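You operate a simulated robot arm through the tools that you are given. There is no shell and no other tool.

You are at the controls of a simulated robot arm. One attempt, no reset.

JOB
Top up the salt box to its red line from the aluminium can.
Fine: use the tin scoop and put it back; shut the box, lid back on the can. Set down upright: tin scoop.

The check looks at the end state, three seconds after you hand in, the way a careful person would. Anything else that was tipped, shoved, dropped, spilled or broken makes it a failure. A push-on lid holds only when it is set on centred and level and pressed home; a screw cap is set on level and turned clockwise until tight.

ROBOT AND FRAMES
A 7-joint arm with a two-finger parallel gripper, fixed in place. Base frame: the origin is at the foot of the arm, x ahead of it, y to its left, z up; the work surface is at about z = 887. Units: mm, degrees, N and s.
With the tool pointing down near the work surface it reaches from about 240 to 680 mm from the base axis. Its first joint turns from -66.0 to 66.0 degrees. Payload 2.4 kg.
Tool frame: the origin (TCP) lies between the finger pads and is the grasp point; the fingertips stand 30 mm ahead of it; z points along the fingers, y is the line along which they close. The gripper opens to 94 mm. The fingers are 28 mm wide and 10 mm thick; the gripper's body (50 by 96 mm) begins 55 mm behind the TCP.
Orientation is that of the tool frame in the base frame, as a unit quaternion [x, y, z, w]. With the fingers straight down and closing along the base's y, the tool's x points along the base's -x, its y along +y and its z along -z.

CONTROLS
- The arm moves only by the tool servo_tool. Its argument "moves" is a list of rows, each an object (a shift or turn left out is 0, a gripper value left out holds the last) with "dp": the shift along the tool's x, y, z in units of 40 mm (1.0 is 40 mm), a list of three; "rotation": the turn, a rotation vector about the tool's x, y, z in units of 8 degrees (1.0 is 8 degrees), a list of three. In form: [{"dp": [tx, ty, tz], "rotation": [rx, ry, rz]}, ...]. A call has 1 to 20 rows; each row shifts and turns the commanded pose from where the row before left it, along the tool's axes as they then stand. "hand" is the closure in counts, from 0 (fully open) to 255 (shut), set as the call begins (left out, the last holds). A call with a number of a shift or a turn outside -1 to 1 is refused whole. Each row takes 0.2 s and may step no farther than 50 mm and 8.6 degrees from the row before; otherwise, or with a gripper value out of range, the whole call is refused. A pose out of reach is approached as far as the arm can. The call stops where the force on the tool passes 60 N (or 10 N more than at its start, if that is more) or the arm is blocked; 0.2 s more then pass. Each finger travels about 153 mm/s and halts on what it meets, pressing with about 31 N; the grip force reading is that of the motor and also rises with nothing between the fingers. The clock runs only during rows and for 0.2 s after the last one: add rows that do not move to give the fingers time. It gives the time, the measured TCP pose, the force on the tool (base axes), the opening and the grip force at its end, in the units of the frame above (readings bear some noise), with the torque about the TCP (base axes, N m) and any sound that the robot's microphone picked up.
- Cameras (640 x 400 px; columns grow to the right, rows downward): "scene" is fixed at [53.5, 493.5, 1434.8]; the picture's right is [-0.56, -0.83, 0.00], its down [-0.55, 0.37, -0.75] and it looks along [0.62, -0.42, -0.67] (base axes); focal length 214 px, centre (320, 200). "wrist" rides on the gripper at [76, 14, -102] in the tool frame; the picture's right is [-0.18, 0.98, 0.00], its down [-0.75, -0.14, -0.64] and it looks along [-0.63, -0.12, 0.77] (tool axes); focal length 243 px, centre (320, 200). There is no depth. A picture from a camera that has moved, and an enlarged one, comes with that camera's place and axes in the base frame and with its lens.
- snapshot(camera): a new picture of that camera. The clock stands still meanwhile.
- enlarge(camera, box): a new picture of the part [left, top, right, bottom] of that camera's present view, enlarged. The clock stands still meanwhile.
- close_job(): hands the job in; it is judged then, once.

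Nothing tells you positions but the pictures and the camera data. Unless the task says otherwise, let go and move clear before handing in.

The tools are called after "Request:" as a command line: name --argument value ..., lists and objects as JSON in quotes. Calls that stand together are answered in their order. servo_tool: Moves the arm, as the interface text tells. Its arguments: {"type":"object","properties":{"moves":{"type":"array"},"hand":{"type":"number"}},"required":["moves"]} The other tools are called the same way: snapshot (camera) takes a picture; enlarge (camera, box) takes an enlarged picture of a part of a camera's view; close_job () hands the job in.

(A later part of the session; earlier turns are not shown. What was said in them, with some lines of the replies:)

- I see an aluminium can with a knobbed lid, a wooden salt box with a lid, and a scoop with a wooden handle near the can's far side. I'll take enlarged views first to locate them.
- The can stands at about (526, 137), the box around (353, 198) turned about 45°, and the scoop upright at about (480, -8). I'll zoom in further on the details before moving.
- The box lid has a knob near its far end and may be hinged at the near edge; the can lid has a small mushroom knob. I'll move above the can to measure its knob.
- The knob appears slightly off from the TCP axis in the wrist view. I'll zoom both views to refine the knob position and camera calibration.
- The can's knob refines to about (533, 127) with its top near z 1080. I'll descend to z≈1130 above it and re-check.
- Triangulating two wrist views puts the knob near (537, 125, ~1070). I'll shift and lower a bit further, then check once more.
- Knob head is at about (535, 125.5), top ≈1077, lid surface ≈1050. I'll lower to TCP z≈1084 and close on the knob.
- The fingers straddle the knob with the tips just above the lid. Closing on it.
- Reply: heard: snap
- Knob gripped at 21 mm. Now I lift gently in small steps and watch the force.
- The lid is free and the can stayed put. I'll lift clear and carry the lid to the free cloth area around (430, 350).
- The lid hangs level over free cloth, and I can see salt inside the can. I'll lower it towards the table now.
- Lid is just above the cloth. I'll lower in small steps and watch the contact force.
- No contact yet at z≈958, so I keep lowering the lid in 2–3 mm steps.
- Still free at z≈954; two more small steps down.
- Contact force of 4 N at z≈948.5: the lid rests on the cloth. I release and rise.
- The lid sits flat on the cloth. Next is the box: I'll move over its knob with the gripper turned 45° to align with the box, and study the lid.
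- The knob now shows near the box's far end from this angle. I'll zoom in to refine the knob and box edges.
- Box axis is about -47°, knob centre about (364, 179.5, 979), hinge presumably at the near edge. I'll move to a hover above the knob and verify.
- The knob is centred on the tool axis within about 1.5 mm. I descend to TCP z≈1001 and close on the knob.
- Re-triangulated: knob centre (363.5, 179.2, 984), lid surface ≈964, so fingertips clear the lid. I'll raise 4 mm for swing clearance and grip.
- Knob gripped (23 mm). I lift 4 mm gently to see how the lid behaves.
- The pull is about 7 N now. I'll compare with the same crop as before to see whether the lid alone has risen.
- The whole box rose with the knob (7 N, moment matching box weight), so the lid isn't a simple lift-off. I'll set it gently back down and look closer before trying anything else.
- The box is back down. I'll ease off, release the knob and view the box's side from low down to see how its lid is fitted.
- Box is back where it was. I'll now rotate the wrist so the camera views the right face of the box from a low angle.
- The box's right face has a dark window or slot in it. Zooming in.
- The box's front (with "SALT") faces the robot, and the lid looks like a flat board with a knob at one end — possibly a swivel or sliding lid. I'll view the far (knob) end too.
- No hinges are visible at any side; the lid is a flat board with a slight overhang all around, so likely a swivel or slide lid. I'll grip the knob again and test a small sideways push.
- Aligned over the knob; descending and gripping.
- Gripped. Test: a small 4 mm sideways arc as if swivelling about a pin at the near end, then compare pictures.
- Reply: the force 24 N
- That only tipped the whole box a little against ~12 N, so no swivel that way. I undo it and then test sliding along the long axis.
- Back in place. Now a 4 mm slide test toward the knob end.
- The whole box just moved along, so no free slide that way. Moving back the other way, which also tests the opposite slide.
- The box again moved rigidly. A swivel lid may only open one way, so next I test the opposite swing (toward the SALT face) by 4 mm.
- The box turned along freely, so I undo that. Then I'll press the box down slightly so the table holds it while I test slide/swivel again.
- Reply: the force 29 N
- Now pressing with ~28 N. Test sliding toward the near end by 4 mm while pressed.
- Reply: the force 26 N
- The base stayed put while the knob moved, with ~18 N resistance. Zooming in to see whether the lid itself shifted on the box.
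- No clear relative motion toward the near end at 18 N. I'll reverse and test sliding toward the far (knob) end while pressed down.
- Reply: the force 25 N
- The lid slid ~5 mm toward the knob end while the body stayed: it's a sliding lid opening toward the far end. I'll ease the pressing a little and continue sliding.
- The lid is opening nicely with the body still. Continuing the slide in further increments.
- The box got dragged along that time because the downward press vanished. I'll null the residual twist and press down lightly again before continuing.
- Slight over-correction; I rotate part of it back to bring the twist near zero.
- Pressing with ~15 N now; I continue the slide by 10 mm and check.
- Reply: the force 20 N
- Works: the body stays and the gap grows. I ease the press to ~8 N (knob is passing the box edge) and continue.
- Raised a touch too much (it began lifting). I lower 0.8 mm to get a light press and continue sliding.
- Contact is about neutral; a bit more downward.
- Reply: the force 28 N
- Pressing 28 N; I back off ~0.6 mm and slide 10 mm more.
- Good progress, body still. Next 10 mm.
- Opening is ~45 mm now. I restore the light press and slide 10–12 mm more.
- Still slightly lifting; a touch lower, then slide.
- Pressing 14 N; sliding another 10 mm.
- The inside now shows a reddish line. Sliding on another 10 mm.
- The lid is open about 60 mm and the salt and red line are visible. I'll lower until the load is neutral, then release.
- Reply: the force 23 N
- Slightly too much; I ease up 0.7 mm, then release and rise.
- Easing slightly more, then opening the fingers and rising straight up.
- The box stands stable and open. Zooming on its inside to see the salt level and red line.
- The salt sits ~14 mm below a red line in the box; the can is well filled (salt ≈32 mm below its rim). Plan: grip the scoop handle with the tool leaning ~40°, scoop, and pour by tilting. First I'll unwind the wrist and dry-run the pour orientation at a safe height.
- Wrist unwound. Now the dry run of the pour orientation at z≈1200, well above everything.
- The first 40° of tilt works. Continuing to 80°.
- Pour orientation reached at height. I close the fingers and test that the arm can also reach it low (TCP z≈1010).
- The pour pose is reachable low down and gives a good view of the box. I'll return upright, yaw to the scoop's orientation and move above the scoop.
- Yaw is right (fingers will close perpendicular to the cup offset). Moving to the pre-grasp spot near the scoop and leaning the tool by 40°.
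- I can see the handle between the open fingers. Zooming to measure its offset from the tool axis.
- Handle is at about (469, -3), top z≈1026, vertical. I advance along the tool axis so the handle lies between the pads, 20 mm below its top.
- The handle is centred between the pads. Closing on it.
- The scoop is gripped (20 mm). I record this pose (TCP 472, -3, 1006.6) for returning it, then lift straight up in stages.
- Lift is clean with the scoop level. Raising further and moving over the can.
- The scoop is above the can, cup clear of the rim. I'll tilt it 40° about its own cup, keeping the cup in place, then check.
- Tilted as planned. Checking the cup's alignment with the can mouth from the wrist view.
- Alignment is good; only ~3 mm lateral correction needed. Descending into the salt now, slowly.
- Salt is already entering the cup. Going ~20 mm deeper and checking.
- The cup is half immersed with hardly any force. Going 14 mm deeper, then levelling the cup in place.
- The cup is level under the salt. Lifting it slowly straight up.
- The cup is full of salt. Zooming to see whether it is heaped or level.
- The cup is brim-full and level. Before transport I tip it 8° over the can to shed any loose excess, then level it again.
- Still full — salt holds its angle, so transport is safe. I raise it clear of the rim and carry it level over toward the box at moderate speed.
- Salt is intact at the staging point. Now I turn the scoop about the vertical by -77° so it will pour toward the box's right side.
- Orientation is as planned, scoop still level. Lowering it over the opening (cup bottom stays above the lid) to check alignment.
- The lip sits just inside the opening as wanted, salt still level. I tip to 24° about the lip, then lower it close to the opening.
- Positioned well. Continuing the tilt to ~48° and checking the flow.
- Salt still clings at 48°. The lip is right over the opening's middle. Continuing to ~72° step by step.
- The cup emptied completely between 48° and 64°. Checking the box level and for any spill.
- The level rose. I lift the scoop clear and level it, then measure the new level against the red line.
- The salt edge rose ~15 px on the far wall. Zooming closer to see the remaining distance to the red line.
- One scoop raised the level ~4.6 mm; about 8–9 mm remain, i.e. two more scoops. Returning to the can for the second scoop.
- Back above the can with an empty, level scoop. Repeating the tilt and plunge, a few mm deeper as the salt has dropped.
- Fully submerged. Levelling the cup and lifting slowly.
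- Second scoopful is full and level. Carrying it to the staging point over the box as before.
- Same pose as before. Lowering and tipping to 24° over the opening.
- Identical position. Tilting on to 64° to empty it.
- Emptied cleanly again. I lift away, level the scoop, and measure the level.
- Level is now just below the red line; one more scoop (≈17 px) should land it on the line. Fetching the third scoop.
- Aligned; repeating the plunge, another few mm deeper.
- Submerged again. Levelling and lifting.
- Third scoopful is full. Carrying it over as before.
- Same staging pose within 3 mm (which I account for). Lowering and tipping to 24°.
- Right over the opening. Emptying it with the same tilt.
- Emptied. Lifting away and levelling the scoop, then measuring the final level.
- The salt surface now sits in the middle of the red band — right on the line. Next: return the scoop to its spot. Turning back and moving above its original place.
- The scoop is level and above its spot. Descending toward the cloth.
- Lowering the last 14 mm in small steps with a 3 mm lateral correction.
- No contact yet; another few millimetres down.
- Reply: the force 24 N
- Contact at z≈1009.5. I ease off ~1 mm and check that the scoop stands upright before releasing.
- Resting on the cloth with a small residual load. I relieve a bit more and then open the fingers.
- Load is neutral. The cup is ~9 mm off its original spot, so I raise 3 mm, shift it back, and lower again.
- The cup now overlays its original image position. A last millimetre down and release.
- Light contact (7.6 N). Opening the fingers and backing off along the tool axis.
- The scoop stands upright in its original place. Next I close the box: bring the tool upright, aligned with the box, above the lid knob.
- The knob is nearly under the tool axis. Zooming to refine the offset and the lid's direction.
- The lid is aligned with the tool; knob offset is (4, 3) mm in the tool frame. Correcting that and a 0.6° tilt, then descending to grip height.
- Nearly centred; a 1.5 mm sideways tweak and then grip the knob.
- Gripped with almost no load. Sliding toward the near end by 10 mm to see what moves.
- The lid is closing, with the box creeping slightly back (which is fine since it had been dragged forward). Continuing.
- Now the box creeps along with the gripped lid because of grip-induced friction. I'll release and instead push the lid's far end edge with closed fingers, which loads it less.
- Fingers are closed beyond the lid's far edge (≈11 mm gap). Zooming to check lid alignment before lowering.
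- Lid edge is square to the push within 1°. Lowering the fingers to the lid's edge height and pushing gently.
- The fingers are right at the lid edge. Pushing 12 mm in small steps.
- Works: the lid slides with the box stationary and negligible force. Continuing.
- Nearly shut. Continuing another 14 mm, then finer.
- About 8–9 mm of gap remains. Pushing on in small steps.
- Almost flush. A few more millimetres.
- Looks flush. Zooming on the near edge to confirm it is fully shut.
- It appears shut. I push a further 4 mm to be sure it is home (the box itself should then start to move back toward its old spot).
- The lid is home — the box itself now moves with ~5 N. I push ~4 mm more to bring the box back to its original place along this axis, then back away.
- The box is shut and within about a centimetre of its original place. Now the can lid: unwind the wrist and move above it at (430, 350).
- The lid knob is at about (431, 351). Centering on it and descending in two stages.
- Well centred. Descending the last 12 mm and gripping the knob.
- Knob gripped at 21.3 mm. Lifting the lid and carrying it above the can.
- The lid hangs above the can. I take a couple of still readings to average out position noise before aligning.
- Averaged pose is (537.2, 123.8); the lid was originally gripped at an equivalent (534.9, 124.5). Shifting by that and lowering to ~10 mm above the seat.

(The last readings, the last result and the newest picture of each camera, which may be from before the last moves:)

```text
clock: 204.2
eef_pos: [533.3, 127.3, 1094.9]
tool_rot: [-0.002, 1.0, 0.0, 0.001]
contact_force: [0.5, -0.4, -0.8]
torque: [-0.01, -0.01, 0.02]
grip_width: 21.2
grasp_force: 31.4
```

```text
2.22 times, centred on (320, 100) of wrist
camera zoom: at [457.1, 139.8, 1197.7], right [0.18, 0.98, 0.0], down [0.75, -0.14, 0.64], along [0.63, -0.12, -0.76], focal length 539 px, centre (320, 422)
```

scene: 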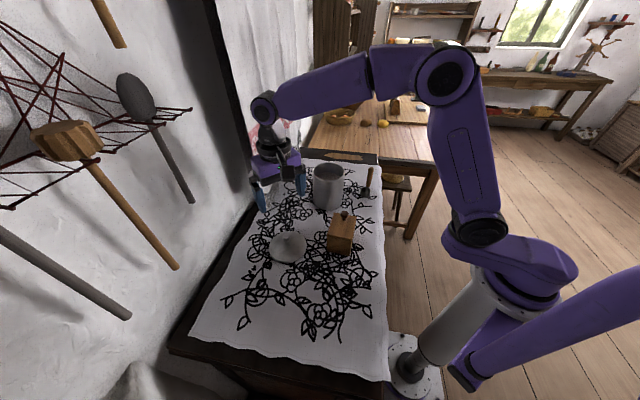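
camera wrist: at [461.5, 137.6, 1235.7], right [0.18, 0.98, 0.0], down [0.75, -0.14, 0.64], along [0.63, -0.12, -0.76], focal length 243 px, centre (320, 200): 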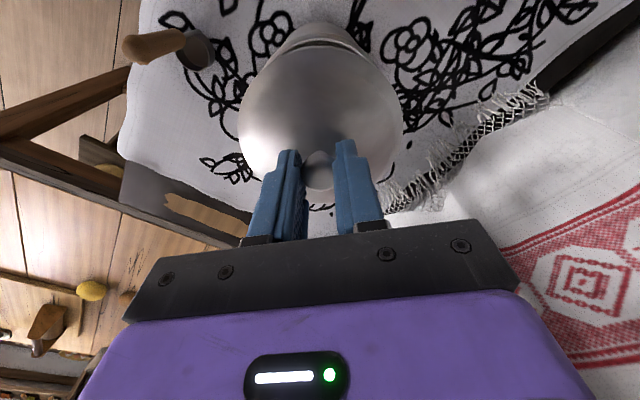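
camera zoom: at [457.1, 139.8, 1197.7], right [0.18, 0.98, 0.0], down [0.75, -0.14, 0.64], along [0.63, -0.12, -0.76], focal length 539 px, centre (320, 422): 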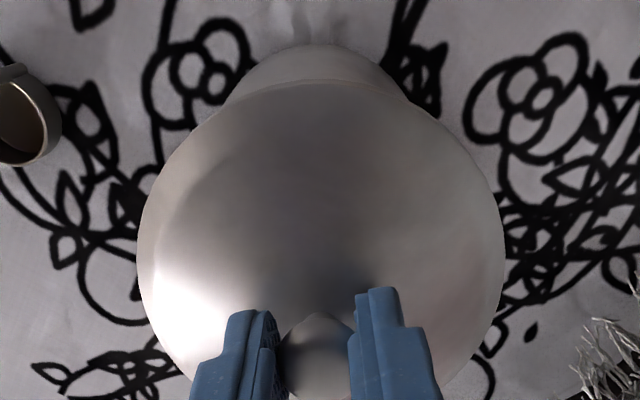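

Lateral alignment matches the original picture. Taking a few still readings to verify the depth direction.

Request:
servo_tool --moves '[{"dp": [0, 0, 0]}]'

Request:
servo_tool --moves '[{"dp": [0, 0, 0]}]'

Request:
servo_tool --moves '[{"dp": [0, 0, 0]}]'

Request:
servo_tool --moves '[{"dp": [0, 0, 0]}]'

Request:
servo_tool --moves '[{"dp": [0, 0, 0]}]'

```text
clock: 204.6
eef_pos: [533.4, 126.2, 1096.7]
tool_rot: [-0.001, 1.0, 0.0, 0.003]
contact_force: [-0.3, 0.7, 0.0]
torque: [0.03, 0.01, 0.02]
grip_width: 21.3
grasp_force: 31.2
```

```text
clock: 205.0
eef_pos: [532.5, 126.9, 1097.0]
tool_rot: [-0.002, 1.0, 0.002, 0.002]
contact_force: [0.0, 0.3, -0.4]
torque: [0.0, -0.01, -0.01]
grip_width: 21.1
grasp_force: 31.2
```

```text
clock: 205.4
eef_pos: [532.4, 126.3, 1096.3]
tool_rot: [-0.001, 1.0, 0.001, 0.001]
contact_force: [-0.3, 0.4, -0.1]
torque: [0.04, 0.01, 0.01]
grip_width: 21.0
grasp_force: 31.0
```

```text
clock: 205.8
eef_pos: [534.1, 125.8, 1095.4]
tool_rot: [-0.002, 1.0, 0.001, 0.003]
contact_force: [-0.2, 0.0, -1.1]
torque: [0.02, -0.01, 0.03]
grip_width: 21.1
grasp_force: 31.0
```

```text
clock: 206.2
eef_pos: [533.5, 126.1, 1095.3]
tool_rot: [-0.001, 1.0, 0.001, 0.002]
contact_force: [0.2, 0.4, 0.6]
torque: [0.04, 0.01, 0.01]
grip_width: 21.0
grasp_force: 31.3
```

Average is (533.2, 126.4): about 2.5 mm short in depth, which the picture also suggests. Correcting by (+2, -1.7) mm and re-measuring.

Request:
servo_tool --hand 255 --moves '[{"dp": [-0.05, -0.043, 0]}, {"dp": [0, 0, 0]}, {"dp": [0, 0, 0]}]'

Request:
servo_tool --moves '[{"dp": [0, 0, 0]}]'

Request:
servo_tool --moves '[{"dp": [0, 0, 0]}]'

Request:
servo_tool --moves '[{"dp": [0, 0, 0]}]'

Request:
servo_tool --moves '[{"dp": [0, 0, 0]}]'

Request:
enlarge --camera "scene" --box '[308, 145, 363, 195]'

```text
clock: 207.0
eef_pos: [534.6, 124.7, 1095.5]
tool_rot: [-0.002, 1.0, 0.001, 0.002]
contact_force: [0.9, -0.2, -0.6]
torque: [-0.05, 0.01, 0.0]
grip_width: 21.1
grasp_force: 31.2
```

```text
clock: 207.4
eef_pos: [534.3, 124.3, 1096.6]
tool_rot: [-0.002, 1.0, 0.001, 0.002]
contact_force: [0.2, -0.9, -0.5]
torque: [-0.01, 0.01, -0.04]
grip_width: 21.4
grasp_force: 31.0
```

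```text
clock: 207.8
eef_pos: [534.1, 124.3, 1096.5]
tool_rot: [-0.002, 1.0, 0.001, 0.002]
contact_force: [0.1, 0.6, -0.2]
torque: [0.0, 0.02, 0.0]
grip_width: 21.2
grasp_force: 31.7
```

```text
clock: 208.2
eef_pos: [534.1, 123.3, 1095.9]
tool_rot: [-0.001, 1.0, 0.001, 0.001]
contact_force: [0.2, 0.5, -0.2]
torque: [0.02, -0.01, -0.02]
grip_width: 21.3
grasp_force: 30.9
```

```text
clock: 208.6
eef_pos: [534.6, 124.0, 1095.7]
tool_rot: [-0.001, 1.0, 0.002, 0.001]
contact_force: [0.8, 0.6, -1.1]
torque: [0.03, 0.01, 0.0]
grip_width: 21.2
grasp_force: 31.4
```

```text
8.00 times, centred on (336, 170) of scene
camera zoom: at [53.5, 493.5, 1434.8], right [-0.56, -0.83, 0.0], down [-0.55, 0.37, -0.75], along [0.62, -0.42, -0.67], focal length 1716 px, centre (196, 440)
```

zoom: 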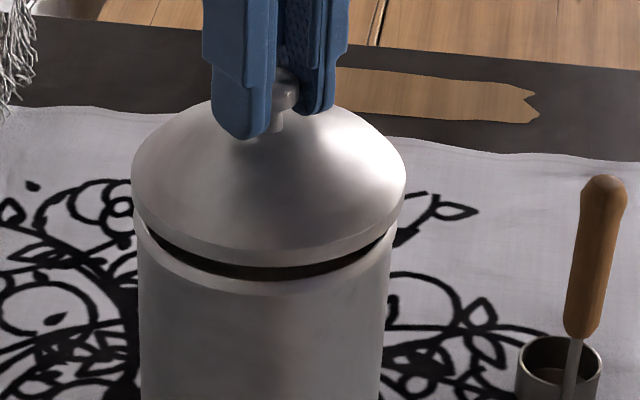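

Now (534.3, 124.1) on average; a half-millimetre tweak and then I lower onto the rim in small steps.

Request:
servo_tool --hand 255 --moves '[{"dp": [-0.015, 0.014, 0.08]}, {"dp": [0, 0, 0.08]}, {"dp": [0, 0, 0.06]}, {"dp": [0, 0, 0]}]'

Request:
enlarge --camera "scene" --box '[308, 145, 363, 195]'

```text
clock: 209.6
eef_pos: [534.4, 123.0, 1087.7]
tool_rot: [-0.001, 1.0, 0.001, 0.002]
contact_force: [-1.0, -0.2, -1.9]
torque: [-0.01, -0.01, -0.04]
grip_width: 21.3
grasp_force: 30.9
```

```text
8.00 times, centred on (336, 170) of scene
camera zoom: at [53.5, 493.5, 1434.8], right [-0.56, -0.83, 0.0], down [-0.55, 0.37, -0.75], along [0.62, -0.42, -0.67], focal length 1716 px, centre (196, 440)
```

zoom: 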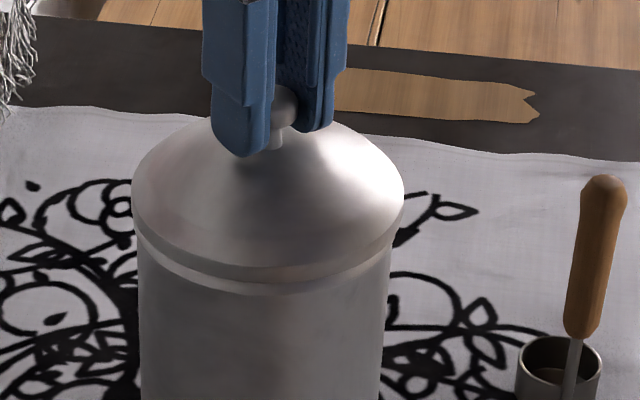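

Just above the seat and aligned. Lowering the final few millimetres.

Request:
servo_tool --hand 255 --moves '[{"dp": [0, 0, 0.05]}, {"dp": [0, 0, 0.04]}, {"dp": [0, 0, 0]}]'

```text
clock: 210.4
eef_pos: [535.7, 123.3, 1086.0]
tool_rot: [-0.002, 1.0, 0.001, 0.001]
contact_force: [-0.5, -0.2, -0.3]
torque: [-0.03, 0.04, -0.02]
grip_width: 21.4
grasp_force: 31.1
```

Request:
servo_tool --hand 255 --moves '[{"dp": [0, 0, 0.05]}, {"dp": [0, 0, 0.03]}, {"dp": [0, 0, 0]}]'

Request:
enlarge --camera "scene" --box '[308, 145, 363, 195]'

```text
clock: 211.2
eef_pos: [534.5, 124.2, 1084.2]
tool_rot: [-0.002, 1.0, 0.002, 0.005]
contact_force: [-5.4, 4.5, 35.2]
torque: [0.09, 0.03, 0.01]
grip_width: 21.4
grasp_force: 30.8
heard: snap
```

```text
8.00 times, centred on (336, 170) of scene
camera zoom: at [52.7, 493.5, 1434.8], right [-0.56, -0.83, 0.0], down [-0.55, 0.37, -0.75], along [0.62, -0.42, -0.66], focal length 1716 px, centre (196, 440)
```

zoom: 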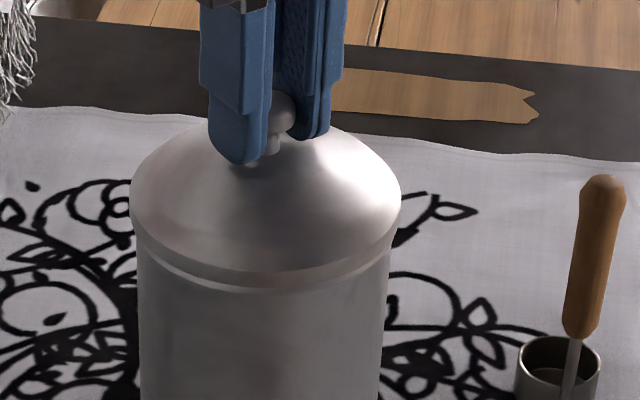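

A snap was heard at 35 N: the lid is pressed home. I press marginally more to be certain, then relax the load.

Request:
servo_tool --hand 255 --moves '[{"dp": [0, 0, 0.015]}, {"dp": [0, 0, 0]}]'

Request:
servo_tool --hand 255 --moves '[{"dp": [0, 0, -0.02]}, {"dp": [0, 0, -0.02]}, {"dp": [0, 0, 0]}]'

```text
clock: 211.8
eef_pos: [534.7, 123.6, 1083.4]
tool_rot: [-0.003, 1.0, 0.002, 0.005]
contact_force: [-6.8, 6.0, 34.2]
torque: [0.09, -0.02, -0.04]
grip_width: 21.2
grasp_force: 31.3
```

```text
clock: 212.6
eef_pos: [536.0, 125.3, 1083.6]
tool_rot: [-0.001, 1.0, 0.001, 0.002]
contact_force: [-2.4, 6.3, 22.0]
torque: [0.08, -0.59, 0.04]
grip_width: 21.4
grasp_force: 31.4
```

Still 22 N of residual load; easing further before releasing.

Request:
servo_tool --hand 255 --moves '[{"dp": [0, 0, -0.02]}, {"dp": [0, 0, 0]}, {"dp": [0, 0, 0]}]'

```text
clock: 213.4
eef_pos: [535.7, 123.5, 1082.3]
tool_rot: [-0.001, 1.0, 0.0, 0.001]
contact_force: [-0.9, 1.2, 9.2]
torque: [0.01, -0.43, 0.0]
grip_width: 21.3
grasp_force: 30.5
```

Load is down to 9 N with the lid at its original seated height. Opening the fingers and rising.

Request:
servo_tool --hand 0 --moves '[{"dp": [0, 0, 0]}, {"dp": [0, 0, 0]}, {"dp": [0, 0, 0]}, {"dp": [0, 0, -0.3]}, {"dp": [0, 0, -0.6]}, {"dp": [0, 0, -0.8]}, {"dp": [0, 0, -0.8]}, {"dp": [0, 0, 0]}]'

Request:
enlarge --camera "scene" --box '[308, 145, 363, 215]'

Request:
snapshot --camera "wrist"

Request:
snapshot --camera "scene"

```text
clock: 215.2
eef_pos: [535.6, 123.6, 1182.4]
tool_rot: [-0.002, 1.0, 0.001, 0.002]
contact_force: [0.4, 0.0, -0.1]
torque: [-0.01, 0.0, -0.01]
grip_width: 93.9
grasp_force: 0.0
```

```text
5.71 times, centred on (336, 180) of scene
camera zoom: at [53.5, 493.5, 1434.8], right [-0.56, -0.83, 0.0], down [-0.55, 0.37, -0.75], along [0.62, -0.42, -0.67], focal length 1226 px, centre (231, 314)
```

zoom: 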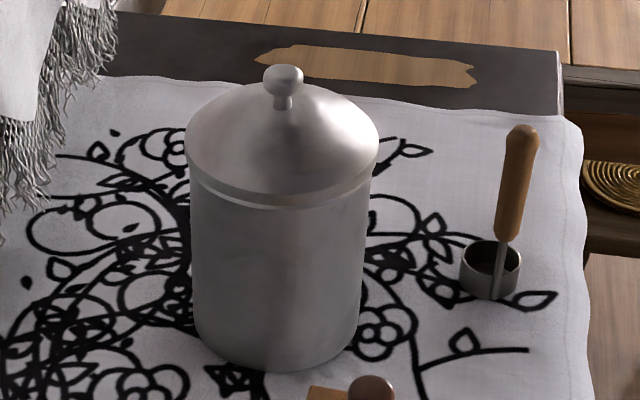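

```text
taken
camera wrist: at [460.4, 137.3, 1284.1], right [0.18, 0.98, 0.0], down [0.75, -0.14, 0.64], along [0.63, -0.12, -0.77], focal length 243 px, centre (320, 200)
```

wrist: 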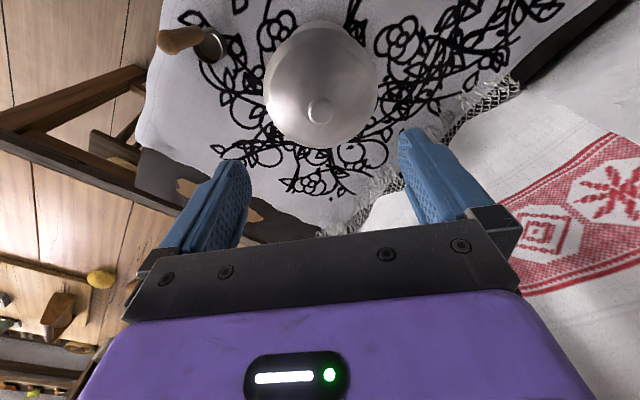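

```text
taken
```

scene: 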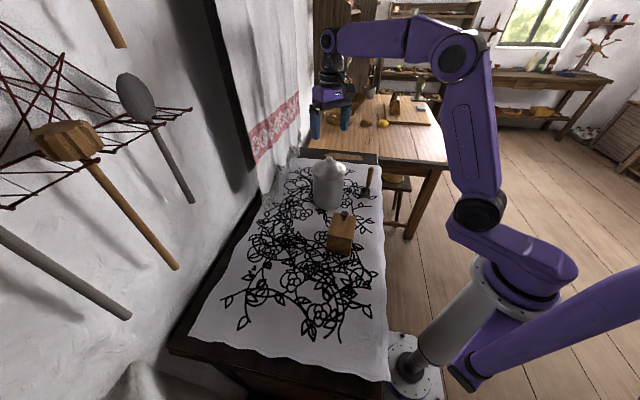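

Everything looks back in order: lid seated level, scoop upright, box shut. Close-up checks of the seams and for any spilled salt before handing in.

Request:
enlarge --camera "scene" --box '[310, 150, 350, 190]'

Request:
enlarge --camera "scene" --box '[322, 205, 362, 260]'

Request:
enlarge --camera "scene" --box '[240, 180, 390, 300]'

Request:
enlarge --camera "wrist" --box '[240, 0, 400, 160]'

```text
10.00 times, centred on (330, 170) of scene
camera zoom: at [53.5, 493.5, 1434.8], right [-0.56, -0.83, 0.0], down [-0.55, 0.37, -0.75], along [0.62, -0.42, -0.67], focal length 2145 px, centre (220, 500)
```

zoom: 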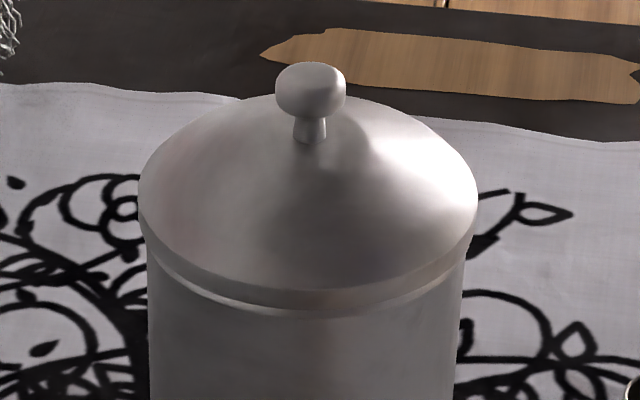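

```text
7.27 times, centred on (342, 232) of scene
camera zoom: at [53.5, 493.5, 1434.8], right [-0.56, -0.83, 0.0], down [-0.55, 0.37, -0.75], along [0.62, -0.42, -0.67], focal length 1560 px, centre (160, -36)
```

zoom: 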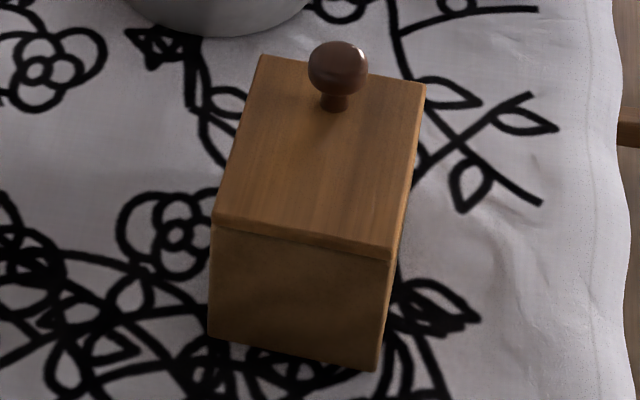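

```text
3.33 times, centred on (315, 240) of scene
camera zoom: at [53.5, 493.5, 1434.8], right [-0.56, -0.83, 0.0], down [-0.55, 0.37, -0.75], along [0.62, -0.42, -0.67], focal length 715 px, centre (337, 67)
```

zoom: 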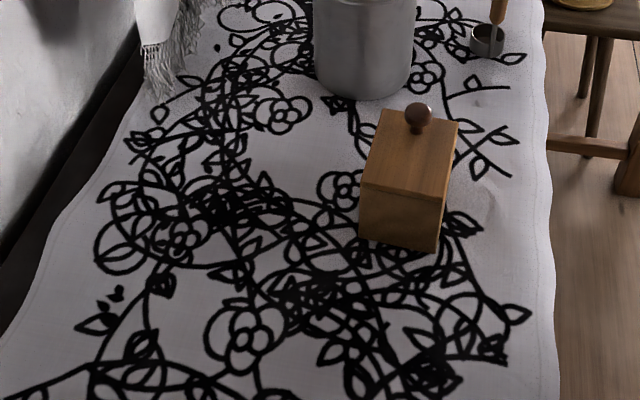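

```text
2.50 times, centred on (320, 80) of wrist
camera zoom: at [460.4, 137.3, 1284.1], right [0.18, 0.98, 0.0], down [0.75, -0.14, 0.64], along [0.63, -0.12, -0.77], focal length 606 px, centre (320, 500)
```

zoom: 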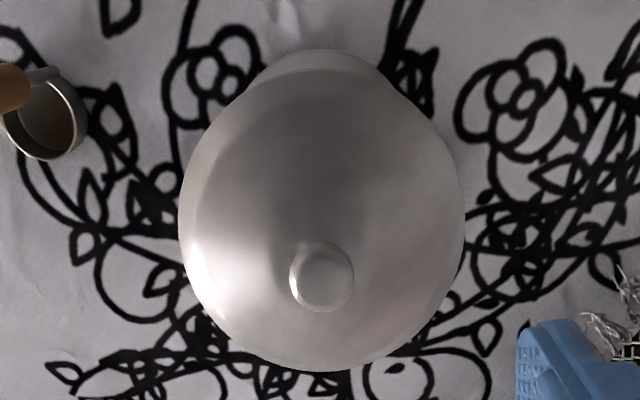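

All seams look right. One tiny bright spot beside the box's right edge deserves a closer look.

Request:
enlarge --camera "scene" --box '[345, 215, 370, 235]'

Request:
enlarge --camera "scene" --box '[325, 235, 350, 260]'

```text
16.00 times, centred on (358, 225) of scene
camera zoom: at [53.5, 493.5, 1434.8], right [-0.56, -0.83, 0.0], down [-0.55, 0.37, -0.75], along [0.62, -0.42, -0.67], focal length 3432 px, centre (-280, -200)
```

zoom: 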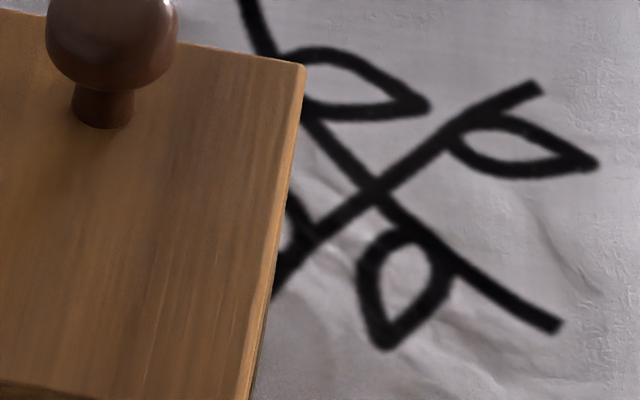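

```text
16.00 times, centred on (338, 248) of scene
camera zoom: at [53.5, 493.5, 1434.8], right [-0.56, -0.83, 0.0], down [-0.55, 0.37, -0.75], along [0.62, -0.42, -0.67], focal length 3432 px, centre (40, -560)
```

zoom: 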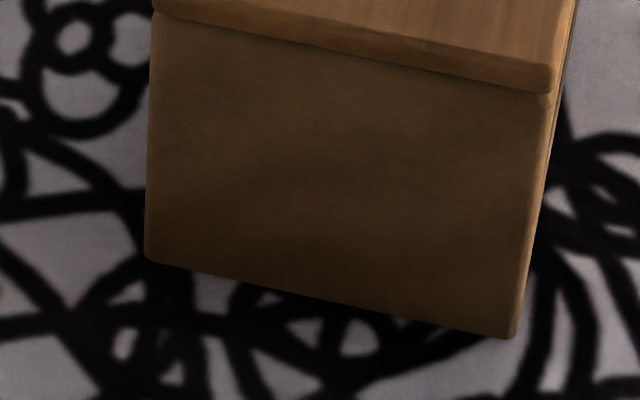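

No spill, and the bright spot is only cloth; the lid overhang at the near end matches the original closed state. I move the arm up clear and then hand in.

Request:
servo_tool --hand 0 --moves '[{"dp": [0, 0, -0.8]}, {"dp": [0.4, 0, -0.8]}, {"dp": [0.8, 0, -0.6]}, {"dp": [0.8, 0, -0.4]}, {"dp": [0.8, 0, 0]}, {"dp": [0, 0, 0]}, {"dp": [0, 0, 0]}]'

Request:
snapshot --camera "scene"

```text
clock: 216.8
eef_pos: [423.1, 123.3, 1286.9]
tool_rot: [-0.001, 1.0, 0.002, 0.002]
contact_force: [0.1, -1.0, 0.6]
torque: [-0.03, 0.0, -0.01]
grip_width: 94.1
grasp_force: 0.1
```

```text
taken
```

scene: 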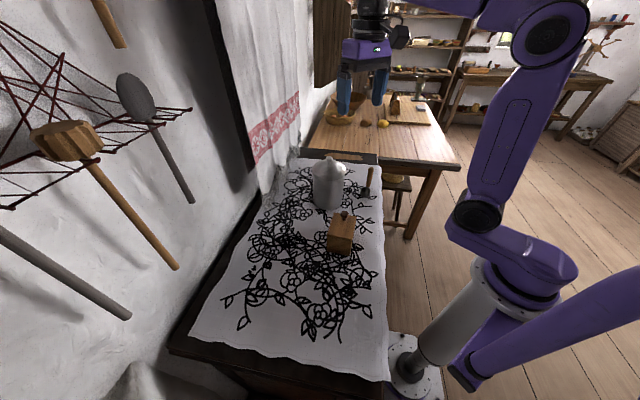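

The box is filled to its red line and shut, the can's lid has snapped on, the scoop stands upright in its place, and the arm is clear. Handing in.

Request:
close_job

```text
The job is handed in.
```

I topped up the salt box to its red line and handed the job in. The check's result hasn't come back to me.

- **Salt box:** three scoops from the can brought the salt to about the middle of the red line. The lid turned out to slide, and it is now shut. Opening it dragged the box, and it now sits about a centimetre from where it started.
- **Can:** the lid is back on, level and centred. It snapped home when I pressed it with about 35 N.
- **Tin scoop:** it is empty and standing upright, back where I picked it up.
- **Spills:** I saw no salt on the cloth in the close-up pictures.

The gripper is open, and the arm is raised clear of everything.
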